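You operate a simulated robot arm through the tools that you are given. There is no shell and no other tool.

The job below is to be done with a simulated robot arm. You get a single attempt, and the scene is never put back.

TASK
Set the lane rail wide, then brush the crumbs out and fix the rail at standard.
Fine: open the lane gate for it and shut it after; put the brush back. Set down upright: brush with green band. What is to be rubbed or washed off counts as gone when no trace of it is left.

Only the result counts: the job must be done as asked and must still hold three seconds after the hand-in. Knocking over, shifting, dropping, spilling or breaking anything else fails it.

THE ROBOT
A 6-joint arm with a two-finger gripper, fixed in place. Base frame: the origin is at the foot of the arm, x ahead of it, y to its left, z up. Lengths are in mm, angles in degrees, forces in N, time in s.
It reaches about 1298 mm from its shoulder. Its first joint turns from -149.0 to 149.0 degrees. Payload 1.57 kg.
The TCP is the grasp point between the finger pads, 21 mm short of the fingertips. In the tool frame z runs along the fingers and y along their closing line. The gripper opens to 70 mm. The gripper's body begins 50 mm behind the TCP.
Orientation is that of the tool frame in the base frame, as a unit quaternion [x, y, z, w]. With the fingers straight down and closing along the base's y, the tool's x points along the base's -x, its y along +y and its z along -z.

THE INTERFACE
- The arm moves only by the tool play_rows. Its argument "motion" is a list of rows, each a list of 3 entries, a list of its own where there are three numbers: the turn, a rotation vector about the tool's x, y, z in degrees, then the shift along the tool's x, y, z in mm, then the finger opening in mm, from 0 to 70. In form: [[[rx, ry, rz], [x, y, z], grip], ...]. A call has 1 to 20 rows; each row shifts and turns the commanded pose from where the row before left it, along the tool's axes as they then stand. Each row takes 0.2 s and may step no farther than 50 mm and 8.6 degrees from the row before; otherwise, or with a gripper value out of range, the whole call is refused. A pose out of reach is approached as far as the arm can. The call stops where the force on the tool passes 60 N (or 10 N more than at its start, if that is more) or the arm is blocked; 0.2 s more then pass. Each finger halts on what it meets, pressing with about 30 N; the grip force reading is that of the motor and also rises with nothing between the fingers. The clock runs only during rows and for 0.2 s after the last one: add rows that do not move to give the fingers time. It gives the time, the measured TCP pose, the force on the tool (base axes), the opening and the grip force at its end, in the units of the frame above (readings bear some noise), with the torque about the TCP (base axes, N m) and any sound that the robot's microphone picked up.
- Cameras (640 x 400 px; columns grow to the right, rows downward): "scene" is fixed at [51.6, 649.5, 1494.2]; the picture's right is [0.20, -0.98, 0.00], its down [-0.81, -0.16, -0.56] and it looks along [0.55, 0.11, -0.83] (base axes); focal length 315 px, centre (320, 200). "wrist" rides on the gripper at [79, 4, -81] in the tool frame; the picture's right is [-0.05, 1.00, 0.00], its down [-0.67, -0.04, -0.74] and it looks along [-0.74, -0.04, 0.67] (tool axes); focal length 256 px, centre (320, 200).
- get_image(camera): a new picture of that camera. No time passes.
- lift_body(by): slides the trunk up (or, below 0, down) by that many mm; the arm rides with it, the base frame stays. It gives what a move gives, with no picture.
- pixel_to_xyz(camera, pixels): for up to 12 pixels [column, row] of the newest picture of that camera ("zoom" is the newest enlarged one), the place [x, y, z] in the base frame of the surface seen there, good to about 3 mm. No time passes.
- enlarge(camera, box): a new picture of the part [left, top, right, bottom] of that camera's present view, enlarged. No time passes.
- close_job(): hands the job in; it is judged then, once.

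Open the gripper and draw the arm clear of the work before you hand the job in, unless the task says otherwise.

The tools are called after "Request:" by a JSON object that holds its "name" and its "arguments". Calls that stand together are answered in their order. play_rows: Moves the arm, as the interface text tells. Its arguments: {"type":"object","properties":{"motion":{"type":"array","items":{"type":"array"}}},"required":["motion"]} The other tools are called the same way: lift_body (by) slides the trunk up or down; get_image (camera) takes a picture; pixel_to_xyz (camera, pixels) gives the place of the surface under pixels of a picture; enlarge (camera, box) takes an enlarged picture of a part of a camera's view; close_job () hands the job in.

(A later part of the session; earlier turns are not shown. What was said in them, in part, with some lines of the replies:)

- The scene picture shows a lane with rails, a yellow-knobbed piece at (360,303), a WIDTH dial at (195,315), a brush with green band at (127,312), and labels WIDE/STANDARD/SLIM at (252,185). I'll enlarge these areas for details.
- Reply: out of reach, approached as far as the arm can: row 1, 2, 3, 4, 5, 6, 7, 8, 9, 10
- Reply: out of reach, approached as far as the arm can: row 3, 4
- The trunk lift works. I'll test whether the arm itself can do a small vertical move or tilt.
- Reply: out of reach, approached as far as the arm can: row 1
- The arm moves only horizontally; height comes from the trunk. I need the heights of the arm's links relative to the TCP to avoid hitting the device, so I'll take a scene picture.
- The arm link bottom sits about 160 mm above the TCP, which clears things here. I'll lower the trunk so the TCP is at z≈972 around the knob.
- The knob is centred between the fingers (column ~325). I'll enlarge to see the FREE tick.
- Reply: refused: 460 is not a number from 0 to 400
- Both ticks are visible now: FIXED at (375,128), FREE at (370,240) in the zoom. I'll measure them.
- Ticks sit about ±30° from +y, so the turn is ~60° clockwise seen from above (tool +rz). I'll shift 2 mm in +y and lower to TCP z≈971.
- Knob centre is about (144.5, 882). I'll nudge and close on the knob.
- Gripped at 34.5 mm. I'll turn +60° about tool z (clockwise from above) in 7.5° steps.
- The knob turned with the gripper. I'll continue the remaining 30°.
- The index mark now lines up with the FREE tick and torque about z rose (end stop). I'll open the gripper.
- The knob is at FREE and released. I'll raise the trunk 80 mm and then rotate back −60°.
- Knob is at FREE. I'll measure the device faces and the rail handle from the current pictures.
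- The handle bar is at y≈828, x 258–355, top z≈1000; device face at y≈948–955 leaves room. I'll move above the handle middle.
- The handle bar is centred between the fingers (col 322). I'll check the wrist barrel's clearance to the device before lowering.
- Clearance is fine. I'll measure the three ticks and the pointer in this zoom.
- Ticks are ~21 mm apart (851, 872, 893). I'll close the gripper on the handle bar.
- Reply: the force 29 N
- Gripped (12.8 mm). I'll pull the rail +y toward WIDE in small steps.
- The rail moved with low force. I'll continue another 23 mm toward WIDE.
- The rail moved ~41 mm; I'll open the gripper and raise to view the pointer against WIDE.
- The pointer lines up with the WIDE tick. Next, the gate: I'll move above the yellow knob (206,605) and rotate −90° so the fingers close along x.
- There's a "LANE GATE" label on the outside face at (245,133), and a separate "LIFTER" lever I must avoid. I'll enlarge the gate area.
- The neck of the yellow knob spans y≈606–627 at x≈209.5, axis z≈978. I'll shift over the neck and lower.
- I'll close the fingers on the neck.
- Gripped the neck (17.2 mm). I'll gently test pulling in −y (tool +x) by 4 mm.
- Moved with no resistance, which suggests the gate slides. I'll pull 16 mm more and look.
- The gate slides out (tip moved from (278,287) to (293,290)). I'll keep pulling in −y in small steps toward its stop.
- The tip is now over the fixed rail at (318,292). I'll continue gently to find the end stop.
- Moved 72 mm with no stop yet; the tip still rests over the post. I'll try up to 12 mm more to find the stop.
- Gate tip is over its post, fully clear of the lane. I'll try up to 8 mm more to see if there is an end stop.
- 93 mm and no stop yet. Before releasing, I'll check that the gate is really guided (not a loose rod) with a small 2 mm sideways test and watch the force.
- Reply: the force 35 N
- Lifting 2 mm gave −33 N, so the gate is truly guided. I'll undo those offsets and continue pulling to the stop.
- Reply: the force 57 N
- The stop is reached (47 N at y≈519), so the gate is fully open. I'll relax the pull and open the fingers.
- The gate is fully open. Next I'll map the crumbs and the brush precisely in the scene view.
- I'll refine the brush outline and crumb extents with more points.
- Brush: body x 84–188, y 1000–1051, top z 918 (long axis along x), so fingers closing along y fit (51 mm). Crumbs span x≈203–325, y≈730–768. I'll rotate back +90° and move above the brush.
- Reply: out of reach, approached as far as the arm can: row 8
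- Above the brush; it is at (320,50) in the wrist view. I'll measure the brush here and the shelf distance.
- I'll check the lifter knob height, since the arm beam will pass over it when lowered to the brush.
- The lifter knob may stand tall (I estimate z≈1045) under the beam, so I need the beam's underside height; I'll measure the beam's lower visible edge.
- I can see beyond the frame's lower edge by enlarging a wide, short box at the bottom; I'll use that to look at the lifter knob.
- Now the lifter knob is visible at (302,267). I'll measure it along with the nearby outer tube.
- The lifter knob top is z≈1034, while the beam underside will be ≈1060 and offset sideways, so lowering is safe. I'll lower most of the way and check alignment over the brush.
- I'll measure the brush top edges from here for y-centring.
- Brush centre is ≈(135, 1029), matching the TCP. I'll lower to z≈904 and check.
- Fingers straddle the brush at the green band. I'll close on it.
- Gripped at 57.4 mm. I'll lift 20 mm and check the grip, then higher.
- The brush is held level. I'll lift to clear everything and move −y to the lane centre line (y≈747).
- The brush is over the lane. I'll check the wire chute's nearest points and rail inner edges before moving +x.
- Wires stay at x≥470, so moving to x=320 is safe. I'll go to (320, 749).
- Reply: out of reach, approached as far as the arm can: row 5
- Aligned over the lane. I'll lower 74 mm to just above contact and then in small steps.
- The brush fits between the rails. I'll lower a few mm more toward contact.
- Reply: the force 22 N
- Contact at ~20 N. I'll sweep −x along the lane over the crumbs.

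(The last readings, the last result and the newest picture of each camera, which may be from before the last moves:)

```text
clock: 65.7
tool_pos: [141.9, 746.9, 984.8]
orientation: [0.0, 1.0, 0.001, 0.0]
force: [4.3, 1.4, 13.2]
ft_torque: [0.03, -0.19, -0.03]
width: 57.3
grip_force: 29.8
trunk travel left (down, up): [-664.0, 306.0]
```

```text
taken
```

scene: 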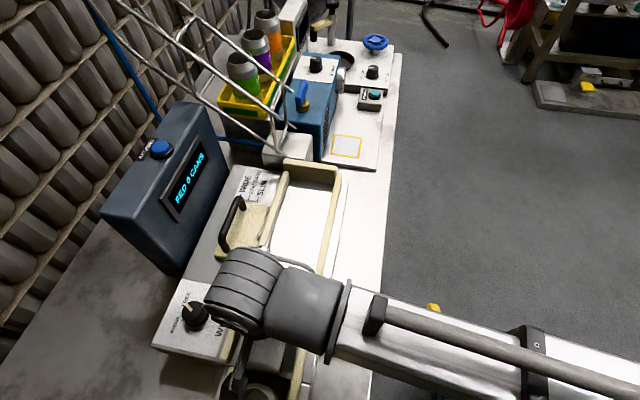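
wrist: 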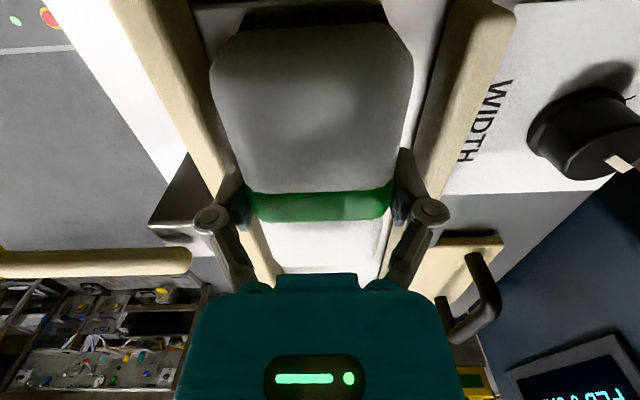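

First pass done. I'll lift 15 mm, return to x≈322, and look at the lane before another pass.

Request:
{"name": "lift_body", "arguments": {"by": 15}}

Request:
{"name": "play_rows", "arguments": {"motion": [[[0, 0, 0], [-36, 0, 0], 40], [[0, 0, 0], [-36, 0, 0], 40], [[0, 0, 0], [-36, 0, 0], 40], [[0, 0, 0], [-36, 0, 0], 40], [[0, 0, 0], [-36, 0, 0], 40], [[0, 0, 0], [0, 0, 0], 40]]}}

Request:
{"name": "get_image", "arguments": {"camera": "scene"}}

Request:
{"name": "enlarge", "arguments": {"camera": "scene", "box": [230, 210, 350, 360]}}

```text
clock: 66.4
tool_pos: [142.1, 747.1, 997.8]
orientation: [0.0, 1.0, 0.0, -0.001]
force: [0.7, -0.3, -1.0]
ft_torque: [0.0, 0.03, 0.04]
width: 57.3
grip_force: 30.4
trunk travel left (down, up): [-679.0, 291.0]
```

```text
clock: 67.8
tool_pos: [323.7, 749.1, 998.4]
orientation: [0.001, 1.0, 0.0, 0.001]
force: [0.3, -0.5, -0.5]
ft_torque: [0.01, 0.01, 0.02]
width: 57.3
grip_force: 30.3
trunk travel left (down, up): [-679.0, 291.0]
```

```text
taken
```

scene: 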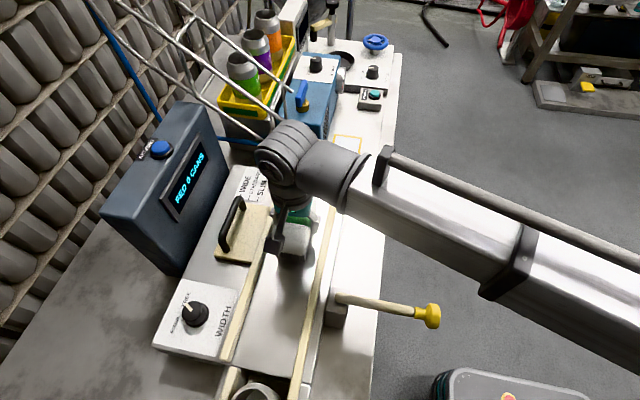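

```text
2.67 times, centred on (290, 285) of scene
```

zoom: 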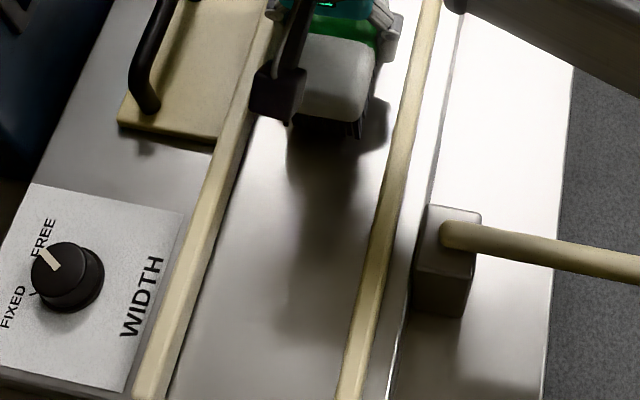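

Most of the visible lane looks clean. I'll do a second pass for safety.

Request:
{"name": "lift_body", "arguments": {"by": -15.5}}

Request:
{"name": "play_rows", "arguments": {"motion": [[[0, 0, 0], [10, 0, 0], 40], [[0, 0, 0], [10, 0, 0], 40], [[0, 0, 0], [10, 0, 0], 40], [[0, 0, 0], [10, 0, 0], 40], [[0, 0, 0], [10, 0, 0], 40], [[0, 0, 0], [10, 0, 0], 40], [[0, 0, 0], [10, 0, 0], 40], [[0, 0, 0], [10, 0, 0], 40], [[0, 0, 0], [10, 0, 0], 40], [[0, 0, 0], [10, 0, 0], 40], [[0, 0, 0], [10, 0, 0], 40], [[0, 0, 0], [10, 0, 0], 40], [[0, 0, 0], [10, 0, 0], 40], [[0, 0, 0], [10, 0, 0], 40], [[0, 0, 0], [10, 0, 0], 40], [[0, 0, 0], [10, 0, 0], 40], [[0, 0, 0], [10, 0, 0], 40], [[0, 0, 0], [10, 0, 0], 40]]}}

Request:
{"name": "lift_body", "arguments": {"by": 80}}

Request:
{"name": "get_image", "arguments": {"camera": "scene"}}

Request:
{"name": "enlarge", "arguments": {"camera": "scene", "box": [230, 160, 370, 260]}}

```text
clock: 68.4
tool_pos: [322.8, 749.3, 982.3]
orientation: [0.0, 1.0, -0.001, -0.001]
force: [1.3, 0.8, 8.3]
ft_torque: [0.18, -0.08, -0.05]
width: 57.3
grip_force: 30.2
trunk travel left (down, up): [-664.0, 306.0]
```

```text
clock: 72.2
tool_pos: [144.1, 748.7, 981.9]
orientation: [0.0, 1.0, -0.001, 0.001]
force: [2.4, -0.9, 7.3]
ft_torque: [0.02, -0.11, -0.02]
width: 57.6
grip_force: 29.9
trunk travel left (down, up): [-664.0, 306.0]
```

```text
clock: 73.4
tool_pos: [142.9, 749.2, 1061.7]
orientation: [0.0, 1.0, 0.0, 0.001]
force: [0.1, 0.6, -0.3]
ft_torque: [0.02, 0.0, 0.03]
width: 57.1
grip_force: 30.4
trunk travel left (down, up): [-744.0, 226.0]
```

```text
taken
```

scene: 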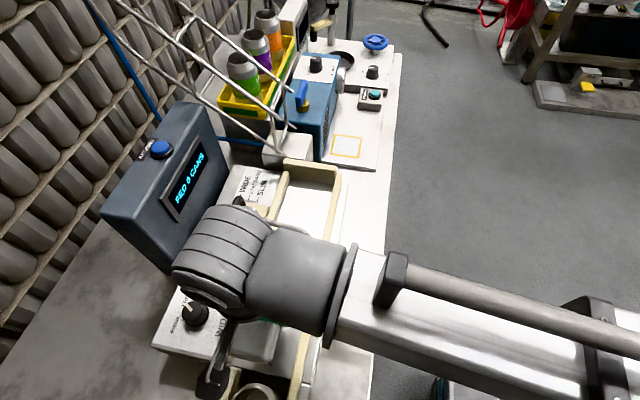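

```text
4.00 times, centred on (300, 210) of scene
```

zoom: 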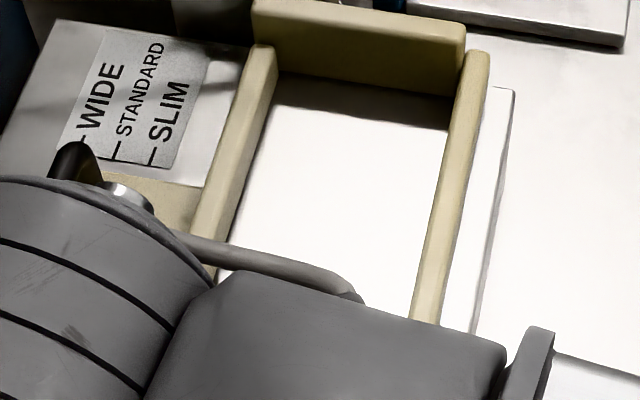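

The arm hides part of the lane. I'll shift −y by 200 mm (brush stays high) to see the entire lane.

Request:
{"name": "play_rows", "arguments": {"motion": [[[0, 0, 0], [0, -40, 0], 40], [[0, 0, 0], [0, -40, 0], 40], [[0, 0, 0], [0, -40, 0], 40], [[0, 0, 0], [0, -40, 0], 40], [[0, 0, 0], [0, -40, 0], 40], [[0, 0, 0], [0, 0, 0], 40]]}}

Request:
{"name": "get_image", "arguments": {"camera": "scene"}}

Request:
{"name": "enlarge", "arguments": {"camera": "scene", "box": [250, 210, 340, 310]}}

Request:
{"name": "enlarge", "arguments": {"camera": "scene", "box": [210, 290, 330, 380]}}

```text
clock: 74.8
tool_pos: [140.9, 551.3, 1062.0]
orientation: [0.0, 1.0, 0.0, 0.0]
force: [0.2, 0.3, -1.5]
ft_torque: [0.01, -0.01, -0.02]
width: 57.1
grip_force: 30.1
trunk travel left (down, up): [-744.0, 226.0]
```

```text
taken
```

scene: 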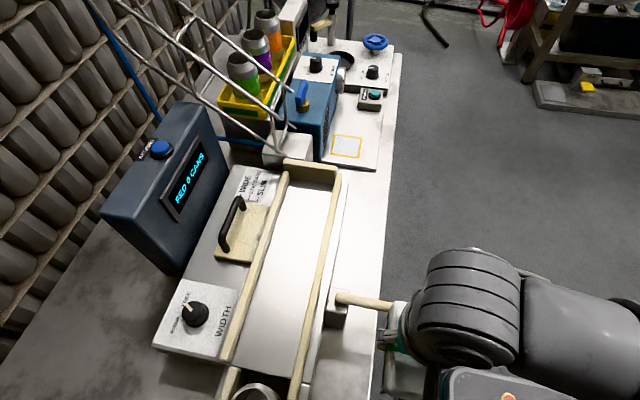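

```text
4.00 times, centred on (295, 260) of scene
```

zoom: 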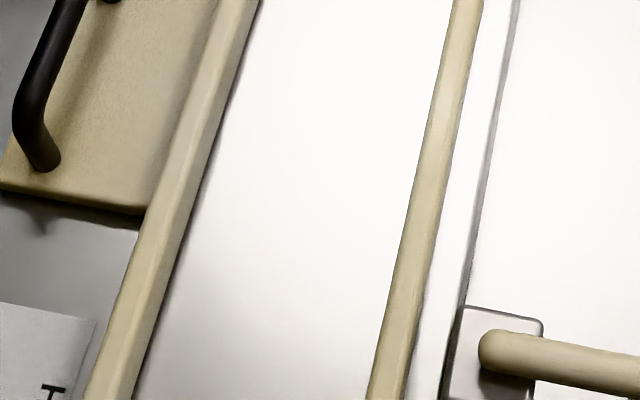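

```text
4.44 times, centred on (270, 335) of scene
```

zoom: 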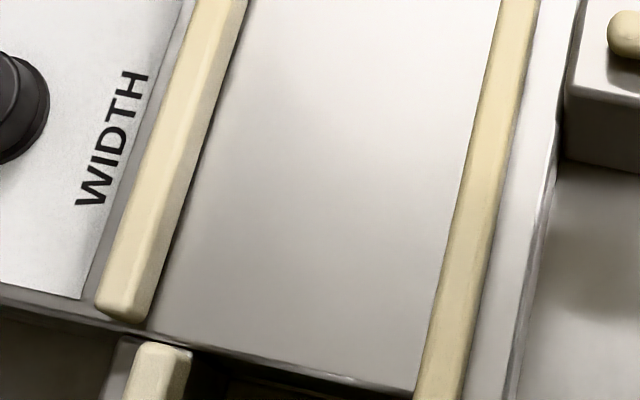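

The lane looks clean. I'll zoom tighter on the former crumb area to make sure no trace is left.

Request:
{"name": "enlarge", "arguments": {"camera": "scene", "box": [272, 232, 312, 262]}}

Request:
{"name": "enlarge", "arguments": {"camera": "scene", "box": [264, 262, 310, 305]}}

```text
13.33 times, centred on (292, 247) of scene
```

zoom: 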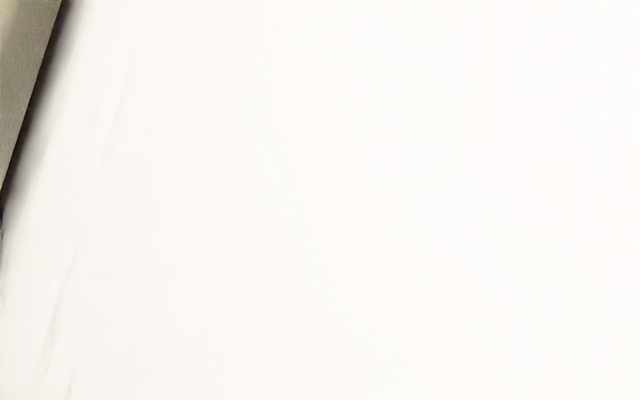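

```text
9.30 times, centred on (287, 284) of scene
```

zoom: 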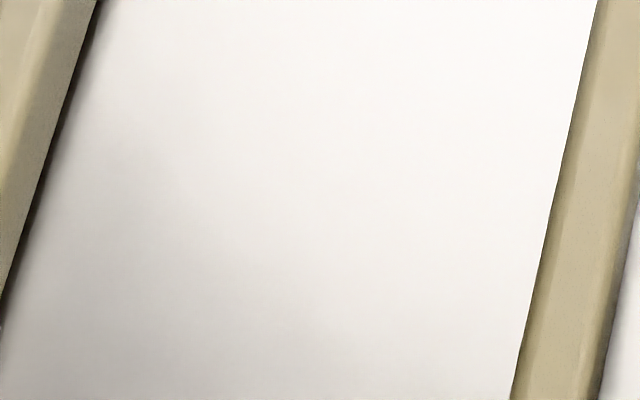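

The lane is spotless. I'll carry the brush back: −5 mm in x and +479 mm in y to its original spot at (137.8, 1028).

Request:
{"name": "play_rows", "arguments": {"motion": [[[0, 0, 0], [5, 0, 0], 40], [[0, 0, 0], [0, 43.5, 0], 40], [[0, 0, 0], [0, 43.5, 0], 40], [[0, 0, 0], [0, 43.5, 0], 40], [[0, 0, 0], [0, 43.5, 0], 40], [[0, 0, 0], [0, 43.5, 0], 40], [[0, 0, 0], [0, 43.5, 0], 40], [[0, 0, 0], [0, 43.5, 0], 40], [[0, 0, 0], [0, 43.5, 0], 40], [[0, 0, 0], [0, 43.5, 0], 40], [[0, 0, 0], [0, 43.5, 0], 40], [[0, 0, 0], [0, 44, 0], 40], [[0, 0, 0], [0, 0, 0], 40]]}}

Request:
{"name": "get_image", "arguments": {"camera": "wrist"}}

```text
clock: 77.6
tool_pos: [140.0, 1030.4, 1061.1]
orientation: [0.001, 1.0, 0.0, 0.0]
force: [0.2, -0.5, -0.6]
ft_torque: [-0.03, -0.01, 0.01]
width: 57.4
grip_force: 29.9
trunk travel left (down, up): [-744.0, 226.0]
```

```text
taken
```

wrist: 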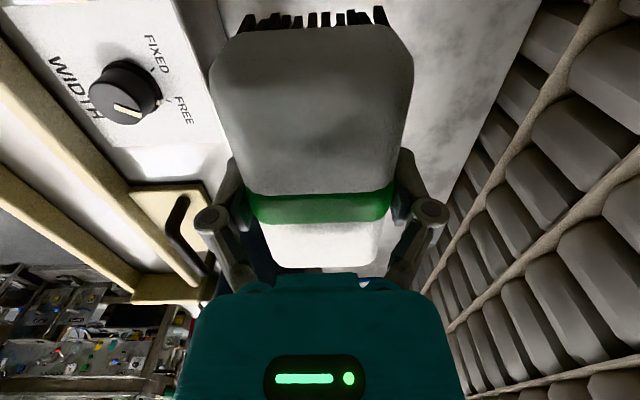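

I'll re-read the pose with a still row before lowering.

Request:
{"name": "play_rows", "arguments": {"motion": [[[0, 0, 0], [0, 0, 0], 40]]}}

Request:
{"name": "play_rows", "arguments": {"motion": [[[0, 0, 0], [0, 0, 0], 40]]}}

```text
clock: 78.0
tool_pos: [140.2, 1030.0, 1061.8]
orientation: [-0.001, 1.0, 0.0, 0.001]
force: [-0.2, 0.2, -0.8]
ft_torque: [0.01, -0.01, 0.02]
width: 57.2
grip_force: 30.0
trunk travel left (down, up): [-744.0, 226.0]
```

```text
clock: 78.4
tool_pos: [141.1, 1030.1, 1062.9]
orientation: [0.0, 1.0, 0.0, 0.0]
force: [0.1, 0.3, -0.8]
ft_torque: [0.0, -0.01, 0.01]
width: 57.3
grip_force: 29.4
trunk travel left (down, up): [-744.0, 226.0]
```

Pose is ≈(140.4, 1030.1); I'll correct by (−2.5, −2) and lower to just above the bench.

Request:
{"name": "play_rows", "arguments": {"motion": [[[0, 0, 0], [2.5, -2, 0], 40], [[0, 0, 0], [0, 0, 0], 40]]}}

Request:
{"name": "lift_body", "arguments": {"by": -150}}

Request:
{"name": "lift_body", "arguments": {"by": -5}}

```text
clock: 79.0
tool_pos: [137.7, 1026.9, 1063.2]
orientation: [0.0, 1.0, -0.001, 0.0]
force: [-1.2, -0.6, -0.4]
ft_torque: [0.01, -0.02, 0.03]
width: 57.0
grip_force: 30.2
trunk travel left (down, up): [-744.0, 226.0]
```

```text
clock: 80.7
tool_pos: [137.4, 1027.2, 912.0]
orientation: [0.0, 1.0, 0.0, 0.0]
force: [0.6, 0.5, -0.8]
ft_torque: [0.01, 0.02, 0.01]
width: 57.2
grip_force: 29.7
trunk travel left (down, up): [-594.0, 376.0]
```

```text
clock: 81.3
tool_pos: [137.9, 1027.2, 907.3]
orientation: [0.0, 1.0, 0.0, 0.001]
force: [-0.7, 0.4, -0.6]
ft_torque: [-0.02, 0.0, 0.01]
width: 57.2
grip_force: 29.2
trunk travel left (down, up): [-589.0, 381.0]
```

No contact yet; I'll lower in small steps until the bristles touch.

Request:
{"name": "lift_body", "arguments": {"by": -2}}

Request:
{"name": "lift_body", "arguments": {"by": -1}}

Request:
{"name": "lift_body", "arguments": {"by": -1}}

```text
clock: 81.8
tool_pos: [137.5, 1027.0, 905.1]
orientation: [0.001, 1.0, -0.001, -0.001]
force: [-0.6, -0.3, -0.2]
ft_torque: [0.0, -0.03, 0.0]
width: 56.9
grip_force: 29.9
trunk travel left (down, up): [-587.0, 383.0]
```

```text
clock: 82.3
tool_pos: [137.8, 1027.4, 904.0]
orientation: [-0.001, 1.0, 0.0, 0.0]
force: [0.4, 1.0, -0.8]
ft_torque: [-0.01, 0.02, 0.0]
width: 57.2
grip_force: 30.2
trunk travel left (down, up): [-586.0, 384.0]
```

```text
clock: 82.8
tool_pos: [138.4, 1027.1, 903.3]
orientation: [0.0, 1.0, 0.0, 0.0]
force: [0.6, 0.2, -1.6]
ft_torque: [-0.03, 0.0, 0.01]
width: 57.2
grip_force: 30.3
trunk travel left (down, up): [-585.0, 385.0]
```

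Still no contact force; a couple more 1 mm steps.

Request:
{"name": "lift_body", "arguments": {"by": -1}}

Request:
{"name": "lift_body", "arguments": {"by": -0.7}}

```text
clock: 83.3
tool_pos: [138.3, 1028.6, 902.7]
orientation: [0.0, 1.0, 0.0, 0.0]
force: [0.7, 2.9, 5.7]
ft_torque: [0.03, 0.1, -0.02]
width: 57.2
grip_force: 30.2
trunk travel left (down, up): [-584.0, 386.0]
```

```text
clock: 83.8
tool_pos: [137.3, 1027.7, 902.4]
orientation: [0.0, 1.0, 0.001, 0.0]
force: [-0.9, 5.9, 13.3]
ft_torque: [0.02, 0.03, 0.01]
width: 57.3
grip_force: 30.1
trunk travel left (down, up): [-583.0, 387.0]
```

The brush is on the bench (13 N). I'll open the fingers gradually.

Request:
{"name": "play_rows", "arguments": {"motion": [[[0, 0, 0], [0, 0, 0], 56], [[0, 0, 0], [0, 0, 0], 60], [[0, 0, 0], [0, 0, 0], 65], [[0, 0, 0], [0, 0, 0], 70], [[0, 0, 0], [0, 0, 0], 70], [[0, 0, 0], [0, 0, 0], 70]]}}

Request:
{"name": "get_image", "arguments": {"camera": "wrist"}}

```text
clock: 85.2
tool_pos: [138.1, 1027.7, 901.7]
orientation: [0.0, 1.0, 0.0, 0.0]
force: [0.8, 0.6, 0.1]
ft_torque: [0.0, -0.01, -0.01]
width: 69.9
grip_force: 0.0
trunk travel left (down, up): [-583.0, 387.0]
```

```text
taken
```

wrist: 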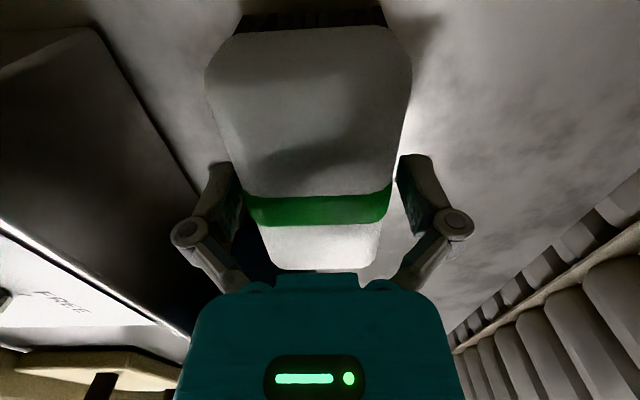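

The brush stands upright back in place. I'll raise clear and verify from the scene camera.

Request:
{"name": "lift_body", "arguments": {"by": 60}}

Request:
{"name": "get_image", "arguments": {"camera": "wrist"}}

Request:
{"name": "lift_body", "arguments": {"by": 100}}

```text
clock: 86.2
tool_pos: [135.9, 1027.1, 962.0]
orientation: [0.0, 1.0, 0.0, -0.001]
force: [0.4, 0.3, -0.8]
ft_torque: [0.01, 0.01, 0.01]
width: 70.3
grip_force: 0.1
trunk travel left (down, up): [-643.0, 327.0]
```

```text
taken
```

wrist: 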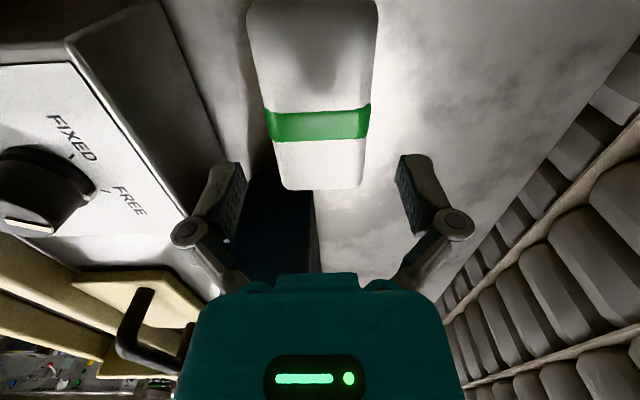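

```text
clock: 87.5
tool_pos: [137.4, 1026.8, 1061.4]
orientation: [0.0, 1.0, 0.001, 0.0]
force: [-0.2, 0.1, -1.1]
ft_torque: [0.02, 0.01, 0.0]
width: 69.9
grip_force: 0.0
trunk travel left (down, up): [-743.0, 227.0]
```

Next the rail: I'll go −y to y≈872, then +x to the handle middle (306).

Request:
{"name": "play_rows", "arguments": {"motion": [[[0, 0, 0], [0, -38.75, 0], 70], [[0, 0, 0], [0, -38.75, 0], 70], [[0, 0, 0], [0, -38.75, 0], 70], [[0, 0, 0], [0, -38.75, 0], 70], [[0, 0, 0], [-42.2, 0, 0], 70], [[0, 0, 0], [-42.2, 0, 0], 70], [[0, 0, 0], [-42.2, 0, 0], 70], [[0, 0, 0], [-42.2, 0, 0], 70], [[0, 0, 0], [0, 0, 0], 70]]}}

Request:
{"name": "get_image", "arguments": {"camera": "wrist"}}

Request:
{"name": "get_image", "arguments": {"camera": "scene"}}

```text
clock: 89.5
tool_pos: [305.1, 872.2, 1061.1]
orientation: [0.0, 1.0, -0.001, -0.001]
force: [0.0, 0.0, 0.4]
ft_torque: [0.02, 0.01, -0.04]
width: 69.9
grip_force: 0.1
trunk travel left (down, up): [-743.0, 227.0]
```

```text
taken
```

wrist: 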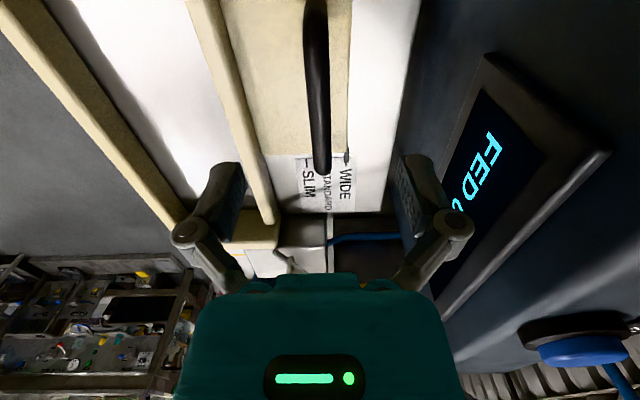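

```text
taken
```

scene: 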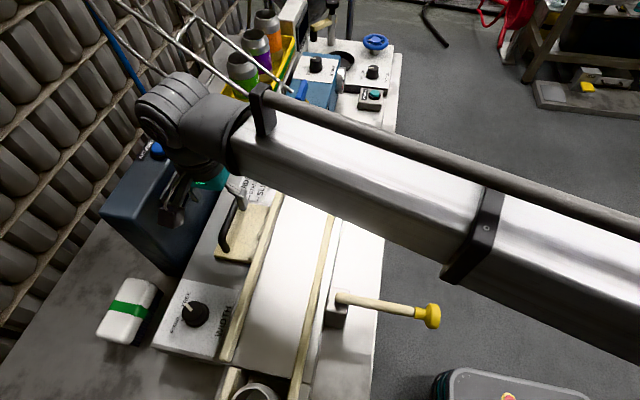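

Handle centred. I'll lower and grip it again.

Request:
{"name": "lift_body", "arguments": {"by": -70}}

Request:
{"name": "play_rows", "arguments": {"motion": [[[0, 0, 0], [0, 0, 0], 5], [[0, 0, 0], [0, 0, 0], 5], [[0, 0, 0], [0, 0, 0], 5], [[0, 0, 0], [0, 0, 0], 5], [[0, 0, 0], [0, 0, 0], 5], [[0, 0, 0], [0, 0, 0], 5]]}}

```text
clock: 90.6
tool_pos: [305.8, 871.7, 991.9]
orientation: [0.0, 1.0, -0.001, 0.0]
force: [-0.7, -0.6, 0.0]
ft_torque: [-0.03, 0.01, -0.02]
width: 70.2
grip_force: 0.2
trunk travel left (down, up): [-673.0, 297.0]
```

```text
clock: 92.0
tool_pos: [305.4, 872.7, 993.3]
orientation: [0.0, 1.0, 0.0, 0.0]
force: [1.0, -0.4, 5.3]
ft_torque: [0.03, 0.09, -0.03]
width: 12.6
grip_force: 31.6
trunk travel left (down, up): [-673.0, 297.0]
```

Gripped at y≈872.5. STANDARD is about 20.5 mm back; I'll move −y in small steps.

Request:
{"name": "play_rows", "arguments": {"motion": [[[0, 0, 0], [0, -4.1, 0], 5], [[0, 0, 0], [0, -4.1, 0], 5], [[0, 0, 0], [0, -4.1, 0], 5], [[0, 0, 0], [0, -4.1, 0], 5], [[0, 0, 0], [0, -4.1, 0], 5], [[0, 0, 0], [0, 0, 0], 5]]}}

Request:
{"name": "play_rows", "arguments": {"motion": [[[0, 0, 0], [0, 0, 0], 30], [[0, 0, 0], [0, 0, 0], 60], [[0, 0, 0], [0, 0, 0], 60], [[0, 0, 0], [0, 0, 0], 60]]}}

Request:
{"name": "lift_body", "arguments": {"by": 60}}

Request:
{"name": "enlarge", "arguments": {"camera": "wrist", "box": [270, 120, 390, 220]}}

```text
clock: 93.4
tool_pos: [304.9, 850.8, 991.5]
orientation: [0.0, 1.0, 0.0, 0.0]
force: [-2.2, -0.6, 5.4]
ft_torque: [-0.01, -0.36, 0.0]
width: 12.7
grip_force: 32.3
trunk travel left (down, up): [-673.0, 297.0]
```

```text
clock: 94.4
tool_pos: [306.5, 851.9, 992.3]
orientation: [0.0, 1.0, 0.0, 0.0]
force: [0.2, 0.6, 0.5]
ft_torque: [-0.01, 0.03, -0.05]
width: 59.9
grip_force: 0.0
trunk travel left (down, up): [-673.0, 297.0]
```

```text
clock: 95.4
tool_pos: [305.4, 852.6, 1051.9]
orientation: [0.0, 1.0, 0.0, 0.0]
force: [0.2, -0.5, 0.0]
ft_torque: [0.0, 0.01, 0.02]
width: 59.9
grip_force: 0.0
trunk travel left (down, up): [-733.0, 237.0]
```

```text
4.00 times, centred on (330, 170) of wrist
```

zoom: 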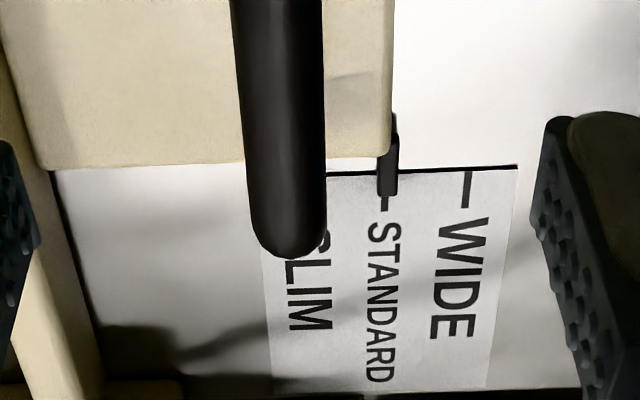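

The pointer sits at the STANDARD tick; I'll zoom tighter for precise alignment.

Request:
{"name": "enlarge", "arguments": {"camera": "wrist", "box": [330, 145, 375, 180]}}

Request:
{"name": "pixel_to_xyz", "arguments": {"camera": "zoom", "pixels": [[320, 220], [320, 190], [300, 280], [320, 150]]}}

```text
11.43 times, centred on (352, 162) of wrist
```

zoom: 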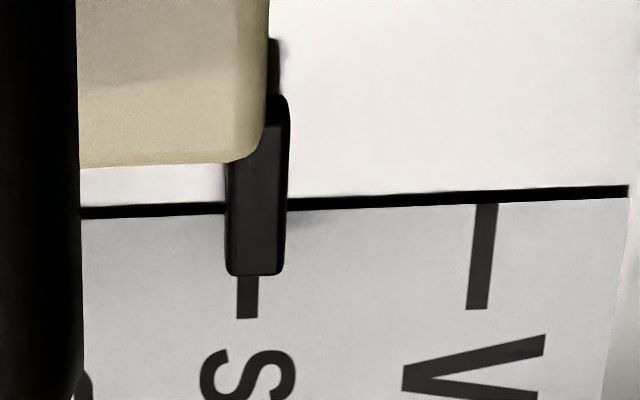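

```text
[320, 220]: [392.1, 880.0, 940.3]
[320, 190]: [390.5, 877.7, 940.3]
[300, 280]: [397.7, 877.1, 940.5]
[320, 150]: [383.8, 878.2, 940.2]
```

The pointer is aligned with STANDARD within ~0.3 mm. Now I'll move over the WIDTH knob and pre-rotate +60° before turning it back to FIXED.

Request:
{"name": "play_rows", "arguments": {"motion": [[[0, 0, 0], [40.2, 7.4, 0], 70], [[0, 0, 0], [40.2, 7.4, 0], 70], [[0, 0, 0], [40.2, 7.4, 0], 70], [[0, 0, 0], [40.2, 7.4, 0], 70], [[0, 0, 7.5], [0, 0, 0], 70], [[0, 0, 7.5], [0, 0, 0], 70], [[0, 0, 7.5], [0, 0, 0], 70], [[0, 0, 7.5], [0, 0, 0], 70], [[0, 0, 7.5], [0, 0, 0], 70], [[0, 0, 7.5], [0, 0, 0], 70], [[0, 0, 7.5], [0, 0, 0], 70], [[0, 0, 7.5], [0, 0, 0], 70], [[0, 0, 0], [0, 0, 0], 70]]}}

Request:
{"name": "get_image", "arguments": {"camera": "wrist"}}

```text
clock: 98.2
tool_pos: [145.2, 882.7, 1052.1]
orientation: [0.502, 0.865, -0.001, 0.0]
force: [0.8, -0.5, -0.1]
ft_torque: [-0.01, -0.02, 0.0]
width: 70.1
grip_force: 0.2
trunk travel left (down, up): [-733.0, 237.0]
```

```text
taken
```

wrist: 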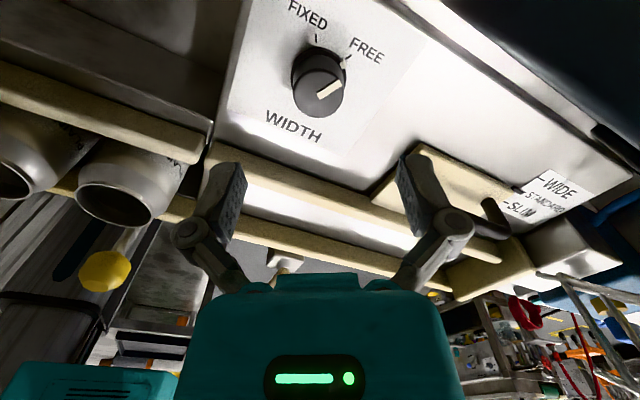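

Centred over the knob. I'll lower to z≈972, grip, and turn −60°.

Request:
{"name": "lift_body", "arguments": {"by": -80}}

Request:
{"name": "play_rows", "arguments": {"motion": [[[0, 0, 0], [0, 0, 0], 20], [[0, 0, 0], [0, 0, 0], 20], [[0, 0, 0], [0, 0, 0], 20], [[0, 0, 0], [0, 0, 0], 20], [[0, 0, 0], [0, 0, 0], 20]]}}

```text
clock: 99.4
tool_pos: [145.9, 882.1, 971.2]
orientation: [0.5, 0.866, 0.0, 0.001]
force: [-0.7, 0.5, 0.1]
ft_torque: [0.02, -0.01, 0.0]
width: 70.1
grip_force: 0.1
trunk travel left (down, up): [-653.0, 317.0]
```

```text
clock: 100.6
tool_pos: [146.0, 883.0, 972.2]
orientation: [0.501, 0.866, 0.0, 0.0]
force: [-6.8, -3.4, 2.3]
ft_torque: [0.01, 0.42, 0.12]
width: 34.6
grip_force: 31.6
trunk travel left (down, up): [-653.0, 317.0]
```

Gripped (34.6 mm). I'll turn −60° in 7.5° steps back to FIXED.

Request:
{"name": "play_rows", "arguments": {"motion": [[[0, 0, -7.5], [0, 0, 0], 20], [[0, 0, -7.5], [0, 0, 0], 20], [[0, 0, -7.5], [0, 0, 0], 20], [[0, 0, -7.5], [0, 0, 0], 20], [[0, 0, -7.5], [0, 0, 0], 20], [[0, 0, -7.5], [0, 0, 0], 20], [[0, 0, -7.5], [0, 0, 0], 20], [[0, 0, -7.5], [0, 0, 0], 20], [[0, 0, 0], [0, 0, 0], 20]]}}

Request:
{"name": "enlarge", "arguments": {"camera": "wrist", "box": [250, 60, 410, 220]}}

```text
clock: 102.6
tool_pos: [145.0, 881.3, 972.0]
orientation: [-0.001, 1.0, 0.0, 0.0]
force: [-6.7, -5.9, 1.2]
ft_torque: [-0.4, 0.7, 0.0]
width: 34.5
grip_force: 32.5
trunk travel left (down, up): [-653.0, 317.0]
```

```text
2.50 times, centred on (330, 140) of wrist
```

zoom: 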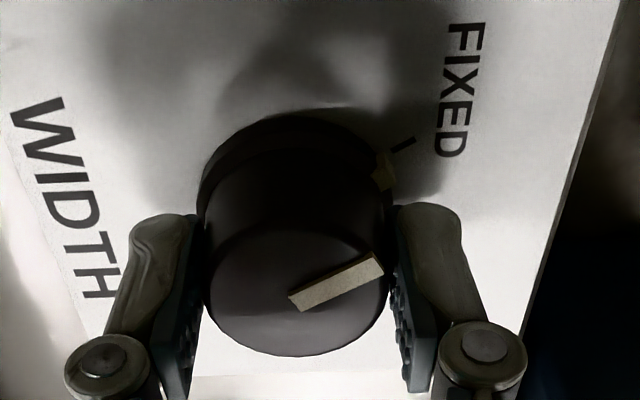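

The index is at the FIXED tick. I'll nudge 3° further to seat it against its stop, watching the torque.

Request:
{"name": "play_rows", "arguments": {"motion": [[[0, 0, -1.5], [0, 0, 0], 20], [[0, 0, -1.5], [0, 0, 0], 20], [[0, 0, 0], [0, 0, 0], 20]]}}

Request:
{"name": "enlarge", "arguments": {"camera": "wrist", "box": [250, 60, 410, 220]}}

```text
clock: 103.4
tool_pos: [145.0, 881.5, 972.1]
orientation: [-0.026, 1.0, 0.0, 0.002]
force: [-0.8, -6.2, 1.8]
ft_torque: [-0.02, -0.45, -0.15]
width: 34.0
grip_force: 32.6
trunk travel left (down, up): [-653.0, 317.0]
```

```text
2.50 times, centred on (330, 140) of wrist
```

zoom: 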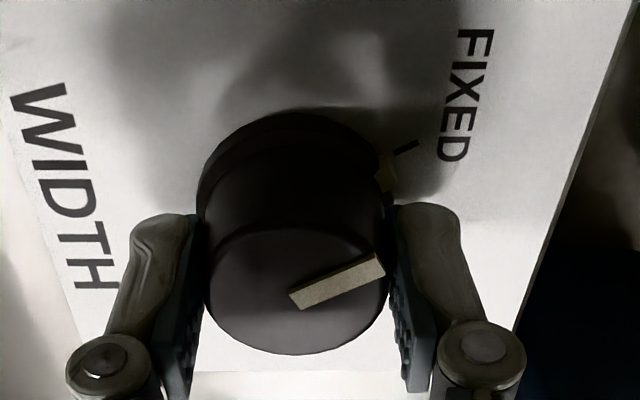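

I'll release, rise to z≈1030, un-rotate 3°, and compare the pointer with the initial FIXED picture.

Request:
{"name": "play_rows", "arguments": {"motion": [[[0, 0, 0], [0, 0, 0], 45], [[0, 0, 0], [0, 0, 0], 70], [[0, 0, 0], [0, 0, 0], 70], [[0, 0, 0], [0, 0, 0], 70]]}}

Request:
{"name": "lift_body", "arguments": {"by": 58}}

Request:
{"name": "play_rows", "arguments": {"motion": [[[0, 0, 3], [0, 0, 0], 70], [[0, 0, 0], [0, 0, 0], 70]]}}

Request:
{"name": "enlarge", "arguments": {"camera": "wrist", "box": [270, 30, 410, 160]}}

```text
clock: 104.4
tool_pos: [145.3, 882.6, 972.1]
orientation: [-0.026, 1.0, 0.0, 0.0]
force: [-0.2, 0.2, -0.1]
ft_torque: [-0.03, -0.02, 0.03]
width: 69.9
grip_force: 0.0
trunk travel left (down, up): [-653.0, 317.0]
```

```text
clock: 105.4
tool_pos: [146.2, 882.2, 1029.5]
orientation: [-0.026, 1.0, 0.0, 0.0]
force: [0.3, -0.4, -0.5]
ft_torque: [0.02, 0.0, 0.03]
width: 70.2
grip_force: 0.1
trunk travel left (down, up): [-711.0, 259.0]
```

```text
clock: 106.0
tool_pos: [144.9, 882.6, 1030.2]
orientation: [-0.001, 1.0, 0.0, 0.001]
force: [0.0, 0.0, -0.3]
ft_torque: [-0.01, 0.04, -0.03]
width: 69.7
grip_force: 0.1
trunk travel left (down, up): [-711.0, 259.0]
```

```text
3.08 times, centred on (340, 95) of wrist
```

zoom: 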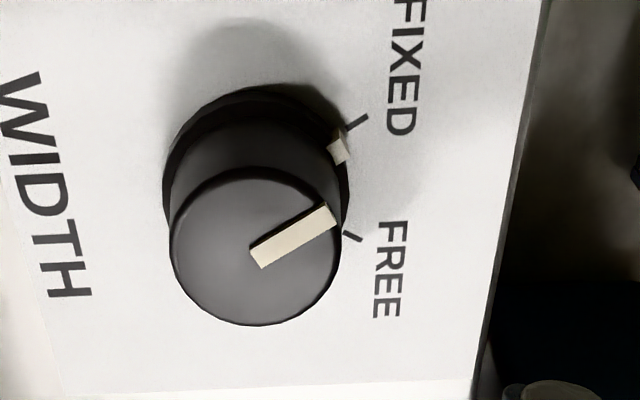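

The pointer matches the initial FIXED pose (≈31°). Now I'll raise and go to the gate knob at its open position (209.5, 518.5), rotated −90°.

Request:
{"name": "lift_body", "arguments": {"by": 50}}

Request:
{"name": "play_rows", "arguments": {"motion": [[[0, 0, 0], [-8.1, -45.5, 0], 70], [[0, 0, 0], [-8.1, -45.5, 0], 70], [[0, 0, 0], [-8.1, -45.5, 0], 70], [[0, 0, 0], [-8.1, -45.5, 0], 70], [[0, 0, 0], [-8.1, -45.5, 0], 70], [[0, 0, 0], [-8.1, -45.5, 0], 70], [[0, 0, 0], [-8.1, -45.5, 0], 70], [[0, 0, 0], [-8.1, -45.5, 0], 70], [[0, 0, -7.5], [0, 0, 0], 70], [[0, 0, -7.5], [0, 0, 0], 70], [[0, 0, -7.5], [0, 0, 0], 70], [[0, 0, -7.5], [0, 0, 0], 70], [[0, 0, -7.5], [0, 0, 0], 70], [[0, 0, -7.5], [0, 0, 0], 70], [[0, 0, -7.5], [0, 0, 0], 70], [[0, 0, -7.5], [0, 0, 0], 70], [[0, 0, -7.5], [0, 0, 0], 70], [[0, 0, -7.5], [0, 0, 0], 70], [[0, 0, -7.5], [0, 0, 0], 70], [[0, 0, -7.5], [0, 0, 0], 70]]}}

Request:
{"name": "get_image", "arguments": {"camera": "wrist"}}

Request:
{"name": "get_image", "arguments": {"camera": "scene"}}

```text
clock: 106.9
tool_pos: [145.4, 880.8, 1081.2]
orientation: [0.0, 1.0, 0.001, 0.0]
force: [-0.3, 1.0, 0.4]
ft_torque: [-0.02, -0.02, -0.02]
width: 69.7
grip_force: 0.1
trunk travel left (down, up): [-761.0, 209.0]
```

```text
clock: 111.1
tool_pos: [209.1, 518.6, 1080.2]
orientation: [0.708, -0.707, 0.0, 0.0]
force: [-0.2, 0.8, 0.2]
ft_torque: [-0.03, -0.03, 0.03]
width: 70.2
grip_force: 0.0
trunk travel left (down, up): [-761.0, 209.0]
```

```text
taken
```

wrist: 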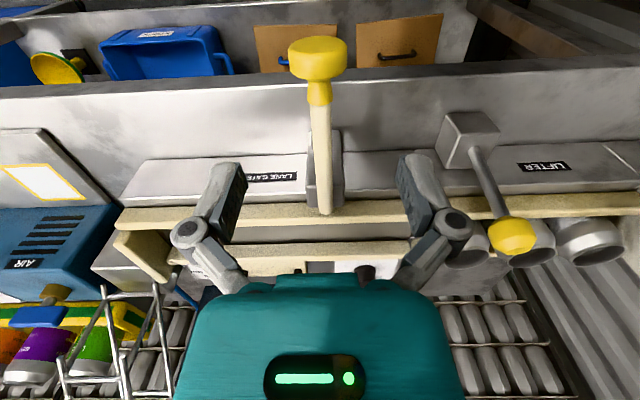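

```text
taken
```

scene: 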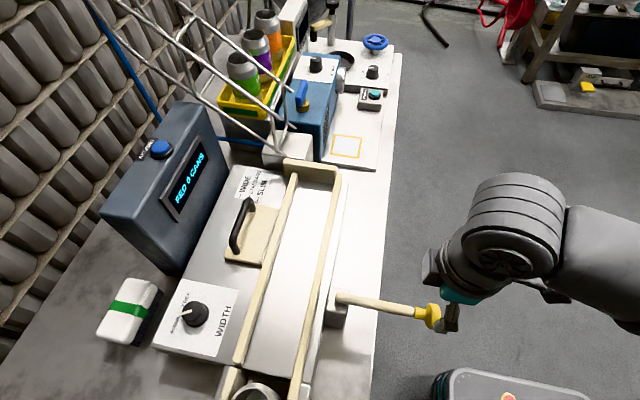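

Aligned with the gate knob as when I released it. I'll lower and grip the neck.

Request:
{"name": "lift_body", "arguments": {"by": -100}}

Request:
{"name": "play_rows", "arguments": {"motion": [[[0, 0, 0], [0, 0, 0], 10], [[0, 0, 0], [0, 0, 0], 10], [[0, 0, 0], [0, 0, 0], 10], [[0, 0, 0], [0, 0, 0], 10], [[0, 0, 0], [0, 0, 0], 10], [[0, 0, 0], [0, 0, 0], 10]]}}

Request:
{"name": "get_image", "arguments": {"camera": "wrist"}}

```text
clock: 112.4
tool_pos: [209.3, 519.2, 978.8]
orientation: [0.707, -0.707, 0.0, -0.001]
force: [0.3, -1.0, -0.7]
ft_torque: [0.0, -0.02, -0.05]
width: 70.2
grip_force: 0.1
trunk travel left (down, up): [-661.0, 309.0]
```

```text
clock: 113.8
tool_pos: [209.6, 520.6, 978.8]
orientation: [-0.707, 0.707, 0.001, 0.001]
force: [4.5, 18.0, 13.5]
ft_torque: [0.3, 0.02, 0.01]
width: 17.2
grip_force: 31.5
trunk travel left (down, up): [-661.0, 309.0]
```

```text
taken
```

wrist: 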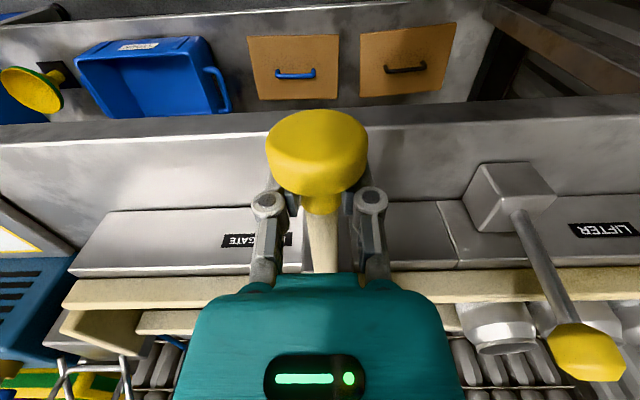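

Gripped. I'll push the gate in +y (tool −x) in 5 mm steps.

Request:
{"name": "play_rows", "arguments": {"motion": [[[0, 0, 0], [-5, 0, 0], 10], [[0, 0, 0], [-5, 0, 0], 10], [[0, 0, 0], [-5, 0, 0], 10], [[0, 0, 0], [-5, 0, 0], 10], [[0, 0, 0], [-5, 0, 0], 10], [[0, 0, 0], [-5, 0, 0], 10], [[0, 0, 0], [-5, 0, 0], 10], [[0, 0, 0], [-5, 0, 0], 10], [[0, 0, 0], [-5, 0, 0], 10], [[0, 0, 0], [-5, 0, 0], 10], [[0, 0, 0], [-5, 0, 0], 10], [[0, 0, 0], [-5, 0, 0], 10], [[0, 0, 0], [-5, 0, 0], 10], [[0, 0, 0], [-5, 0, 0], 10], [[0, 0, 0], [-5, 0, 0], 10], [[0, 0, 0], [-5, 0, 0], 10], [[0, 0, 0], [-5, 0, 0], 10], [[0, 0, 0], [-4, 0, 0], 10], [[0, 0, 0], [0, 0, 0], 10]]}}

Request:
{"name": "get_image", "arguments": {"camera": "scene"}}

```text
clock: 117.8
tool_pos: [210.1, 608.3, 979.4]
orientation: [-0.707, 0.707, -0.001, 0.0]
force: [2.7, -0.3, -5.2]
ft_torque: [-0.28, 0.01, -0.01]
width: 16.9
grip_force: 32.2
trunk travel left (down, up): [-661.0, 309.0]
```

```text
taken
```

scene: 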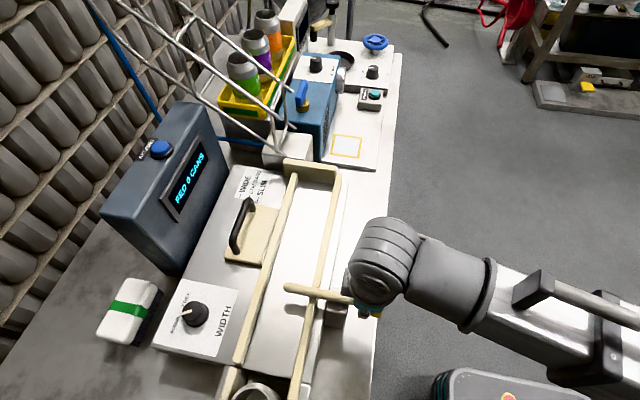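

Nearly closed (y≈608). I'll continue in 1.5 mm steps to the closed stop near y≈614.

Request:
{"name": "play_rows", "arguments": {"motion": [[[0, 0, 0], [-2, 0, 0], 10], [[0, 0, 0], [-2, 0, 0], 10], [[0, 0, 0], [-1.5, 0, 0], 10], [[0, 0, 0], [-1.5, 0, 0], 10], [[0, 0, 0], [0, 0, 0], 10]]}}

```text
clock: 119.0
tool_pos: [210.2, 614.0, 980.4]
orientation: [0.708, -0.707, -0.001, 0.0]
force: [10.4, 0.8, -1.5]
ft_torque: [-0.18, -0.07, 0.01]
width: 16.9
grip_force: 32.6
trunk travel left (down, up): [-661.0, 309.0]
```

No stop force yet; I'll push in 1 mm steps to find it.

Request:
{"name": "play_rows", "arguments": {"motion": [[[0, 0, 0], [-1, 0, 0], 10], [[0, 0, 0], [-1, 0, 0], 10], [[0, 0, 0], [-1, 0, 0], 10], [[0, 0, 0], [0, 0, 0], 10]]}}

```text
clock: 120.0
tool_pos: [209.9, 617.1, 979.3]
orientation: [0.707, -0.707, 0.0, -0.001]
force: [9.1, -1.4, -2.8]
ft_torque: [-0.06, 0.03, -0.01]
width: 17.0
grip_force: 32.4
trunk travel left (down, up): [-661.0, 309.0]
```

I'll compare the gate tip with the initial picture using the same enlarged view.

Request:
{"name": "enlarge", "arguments": {"camera": "scene", "box": [220, 260, 400, 400]}}

Request:
{"name": "enlarge", "arguments": {"camera": "scene", "box": [260, 230, 320, 290]}}

```text
2.86 times, centred on (310, 330) of scene
```

zoom: 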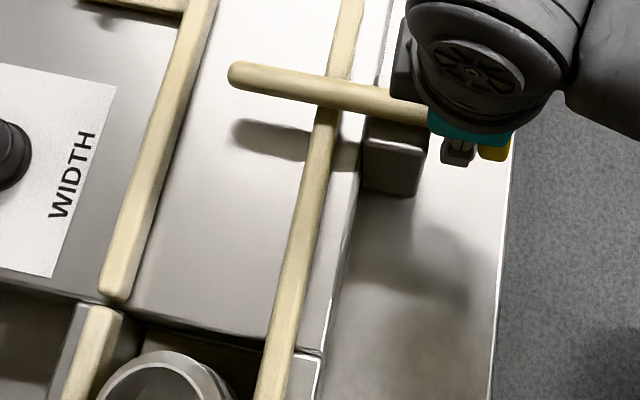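

```text
6.67 times, centred on (290, 260) of scene
```

zoom: 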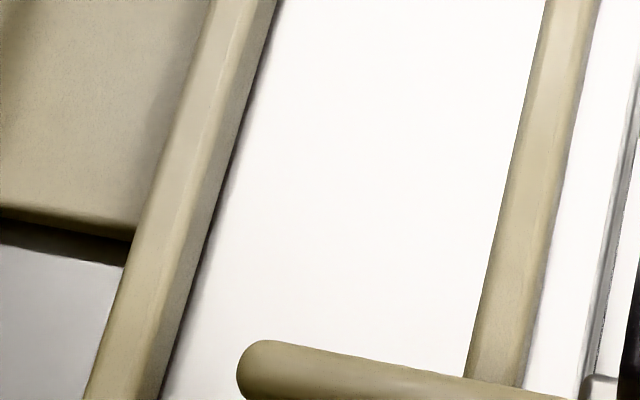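

Compared with the start, the tip is ~3 mm short (col 236 vs 224 in the 6.67× view). I'll push further in 1 mm steps.

Request:
{"name": "play_rows", "arguments": {"motion": [[[0, 0, 0], [-1, 0, 0], 10], [[0, 0, 0], [-1, 0, 0], 10], [[0, 0, 0], [-1, 0, 0], 10], [[0, 0, 0], [0, 0, 0], 10]]}}

Request:
{"name": "enlarge", "arguments": {"camera": "scene", "box": [260, 230, 320, 290]}}

```text
clock: 121.0
tool_pos: [209.9, 619.1, 979.2]
orientation: [-0.707, 0.707, -0.001, 0.0]
force: [7.2, -1.4, -3.7]
ft_torque: [-0.07, 0.01, -0.02]
width: 16.9
grip_force: 32.2
trunk travel left (down, up): [-661.0, 309.0]
```

```text
6.67 times, centred on (290, 260) of scene
```

zoom: 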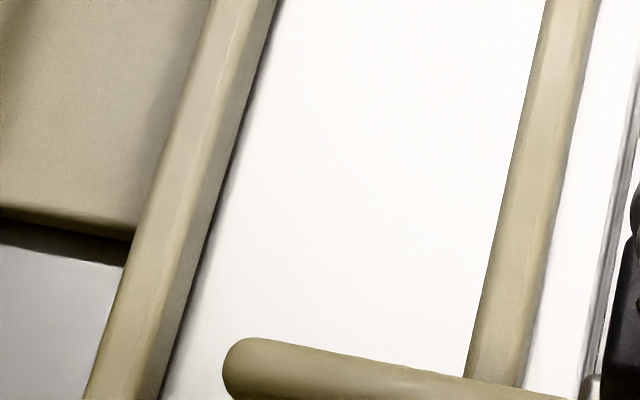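

The tip is now at col ~223, matching the start. I'll push a bit more to confirm the stop.

Request:
{"name": "play_rows", "arguments": {"motion": [[[0, 0, 0], [-1, 0, 0], 10], [[0, 0, 0], [-1, 0, 0], 10], [[0, 0, 0], [0, 0, 0], 10]]}}

Request:
{"name": "enlarge", "arguments": {"camera": "scene", "box": [260, 230, 320, 290]}}

```text
clock: 121.8
tool_pos: [209.9, 621.8, 978.8]
orientation: [0.707, -0.707, 0.0, 0.001]
force: [1.6, -10.4, -12.8]
ft_torque: [0.25, 0.03, -0.03]
width: 17.3
grip_force: 32.1
trunk travel left (down, up): [-661.0, 309.0]
```

```text
6.67 times, centred on (290, 260) of scene
```

zoom: 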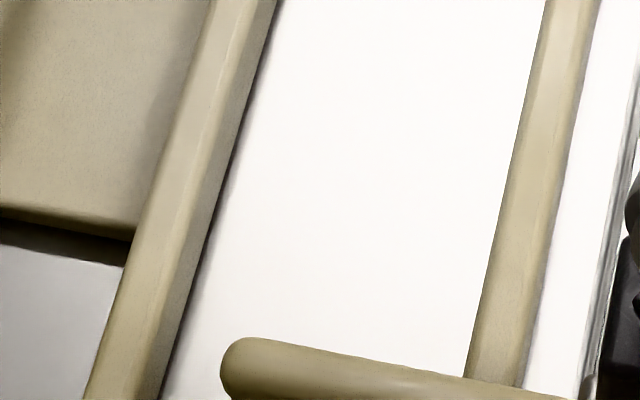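

Stop reached (−10 N), tip at col ~220. I'll relax 1 mm, open the fingers, and raise.

Request:
{"name": "play_rows", "arguments": {"motion": [[[0, 0, 0], [1, 0, 0], 10], [[0, 0, 0], [0, 0, 0], 10], [[0, 0, 0], [0, 0, 0], 40], [[0, 0, 0], [0, 0, 0], 65], [[0, 0, 0], [0, 0, 0], 65], [[0, 0, 0], [0, 0, 0], 65]]}}

Request:
{"name": "lift_body", "arguments": {"by": 100}}

Request:
{"name": "play_rows", "arguments": {"motion": [[[0, 0, 0], [40, 0, 0], 65], [[0, 0, 0], [40, 0, 0], 65], [[0, 0, 0], [40, 0, 0], 65], [[0, 0, 0], [40, 0, 0], 65], [[0, 0, 0], [40, 0, 0], 65], [[0, 0, 0], [0, 0, 0], 65]]}}

Request:
{"name": "get_image", "arguments": {"camera": "scene"}}

Request:
{"name": "get_image", "arguments": {"camera": "wrist"}}

Request:
{"name": "enlarge", "arguments": {"camera": "scene", "box": [220, 260, 400, 400]}}

Request:
{"name": "enlarge", "arguments": {"camera": "scene", "box": [80, 250, 260, 370]}}

Request:
{"name": "enlarge", "arguments": {"camera": "scene", "box": [210, 140, 390, 260]}}

```text
clock: 123.2
tool_pos: [208.6, 621.5, 980.8]
orientation: [0.707, -0.707, 0.0, -0.001]
force: [-0.5, -0.1, 0.2]
ft_torque: [0.01, -0.03, 0.0]
width: 64.8
grip_force: 0.0
trunk travel left (down, up): [-661.0, 309.0]
```

```text
clock: 124.6
tool_pos: [209.2, 621.9, 1080.0]
orientation: [-0.707, 0.708, 0.0, 0.0]
force: [-0.7, -0.6, 0.2]
ft_torque: [0.02, 0.01, -0.03]
width: 64.9
grip_force: 0.1
trunk travel left (down, up): [-761.0, 209.0]
```

```text
clock: 126.0
tool_pos: [217.0, 456.7, 1079.1]
orientation: [-0.707, 0.707, -0.001, -0.001]
force: [0.6, -0.3, 0.4]
ft_torque: [0.0, -0.01, -0.01]
width: 65.0
grip_force: 0.0
out of reach, approached as far as the arm can: row 1, 4, 5
trunk travel left (down, up): [-761.0, 209.0]
```

```text
taken
```

scene: 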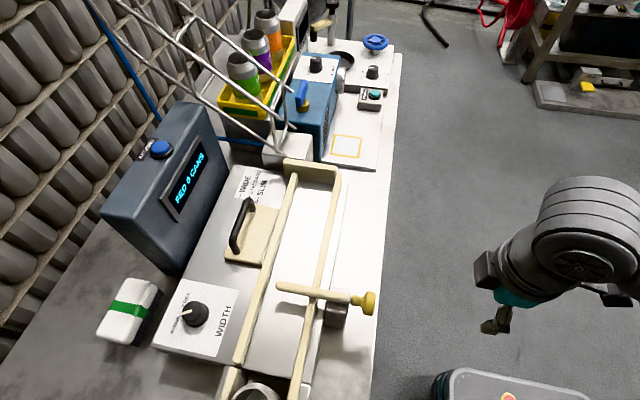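

```text
taken
```

wrist: 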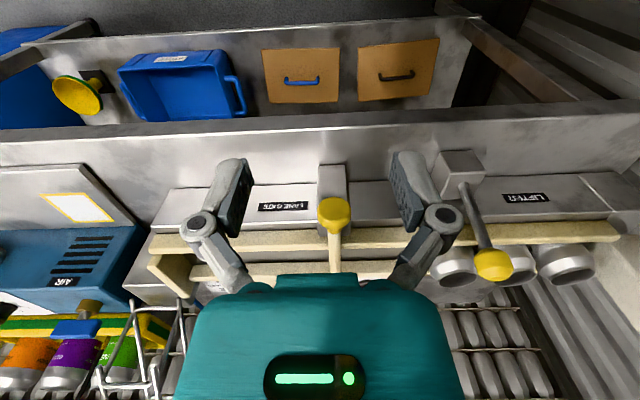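

```text
2.86 times, centred on (310, 330) of scene
```

zoom: 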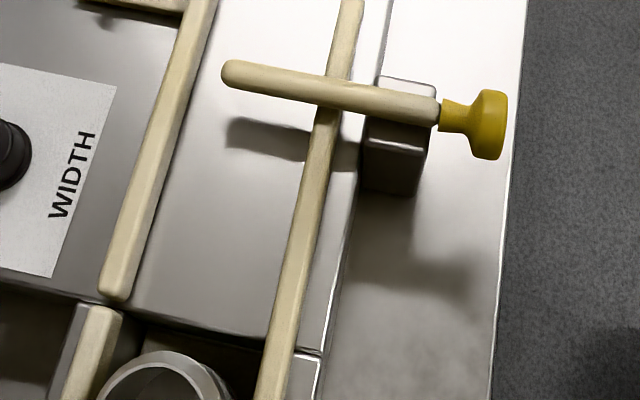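

```text
3.33 times, centred on (170, 310) of scene
```

zoom: 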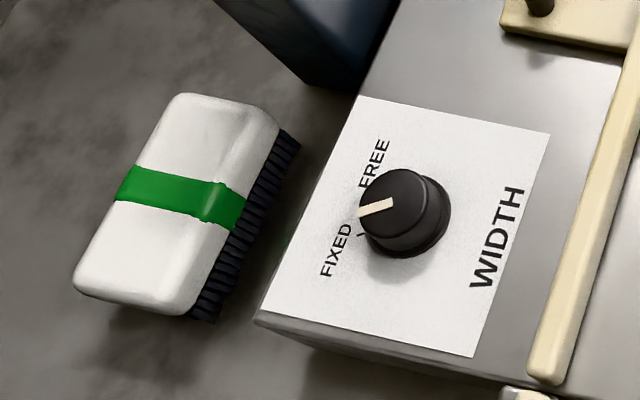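

```text
3.33 times, centred on (300, 200) of scene
```

zoom: 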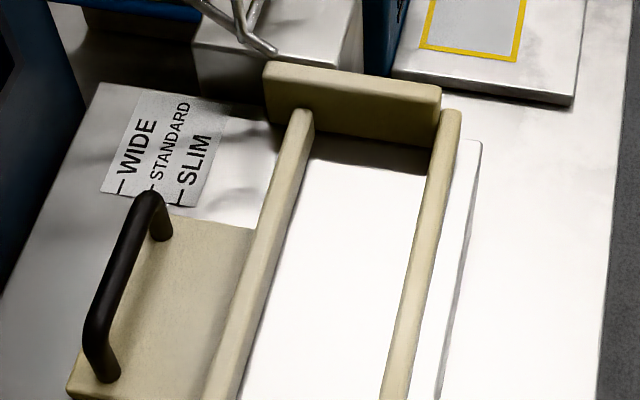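

Final check: the gate matches its initial closed view, the WIDTH pointer is at FIXED, and the rail pointer is at STANDARD. The lane is clean, the brush is upright on its original spot within about 4 mm, the display still reads FED 0 CANS, and the arm is clear with the gripper open. I'm handing in.

Request:
{"name": "close_job", "arguments": {}}

```text
The job is handed in.
```

The job is handed in, and every step was done; I don't have the judge's verdict.

- **Rail:** I set it to WIDE for the brushing, then moved it to STANDARD. The pointer lined up with the tick to about 0.3 mm, and the WIDTH knob is back at FIXED.
- **Crumbs:** Two brush passes toward the near end of the lane cleared them. Close-up views of the lane showed no trace left.
- **Gate:** I opened it fully before brushing and pushed it shut to its stop afterwards. It looks the same as it did at the start.
- **Brush:** The green-band brush is upright in its original place, about 4 mm off where it first stood.

The counter still read FED 0 CANS at the end. I left the gripper open and the arm clear of the work.
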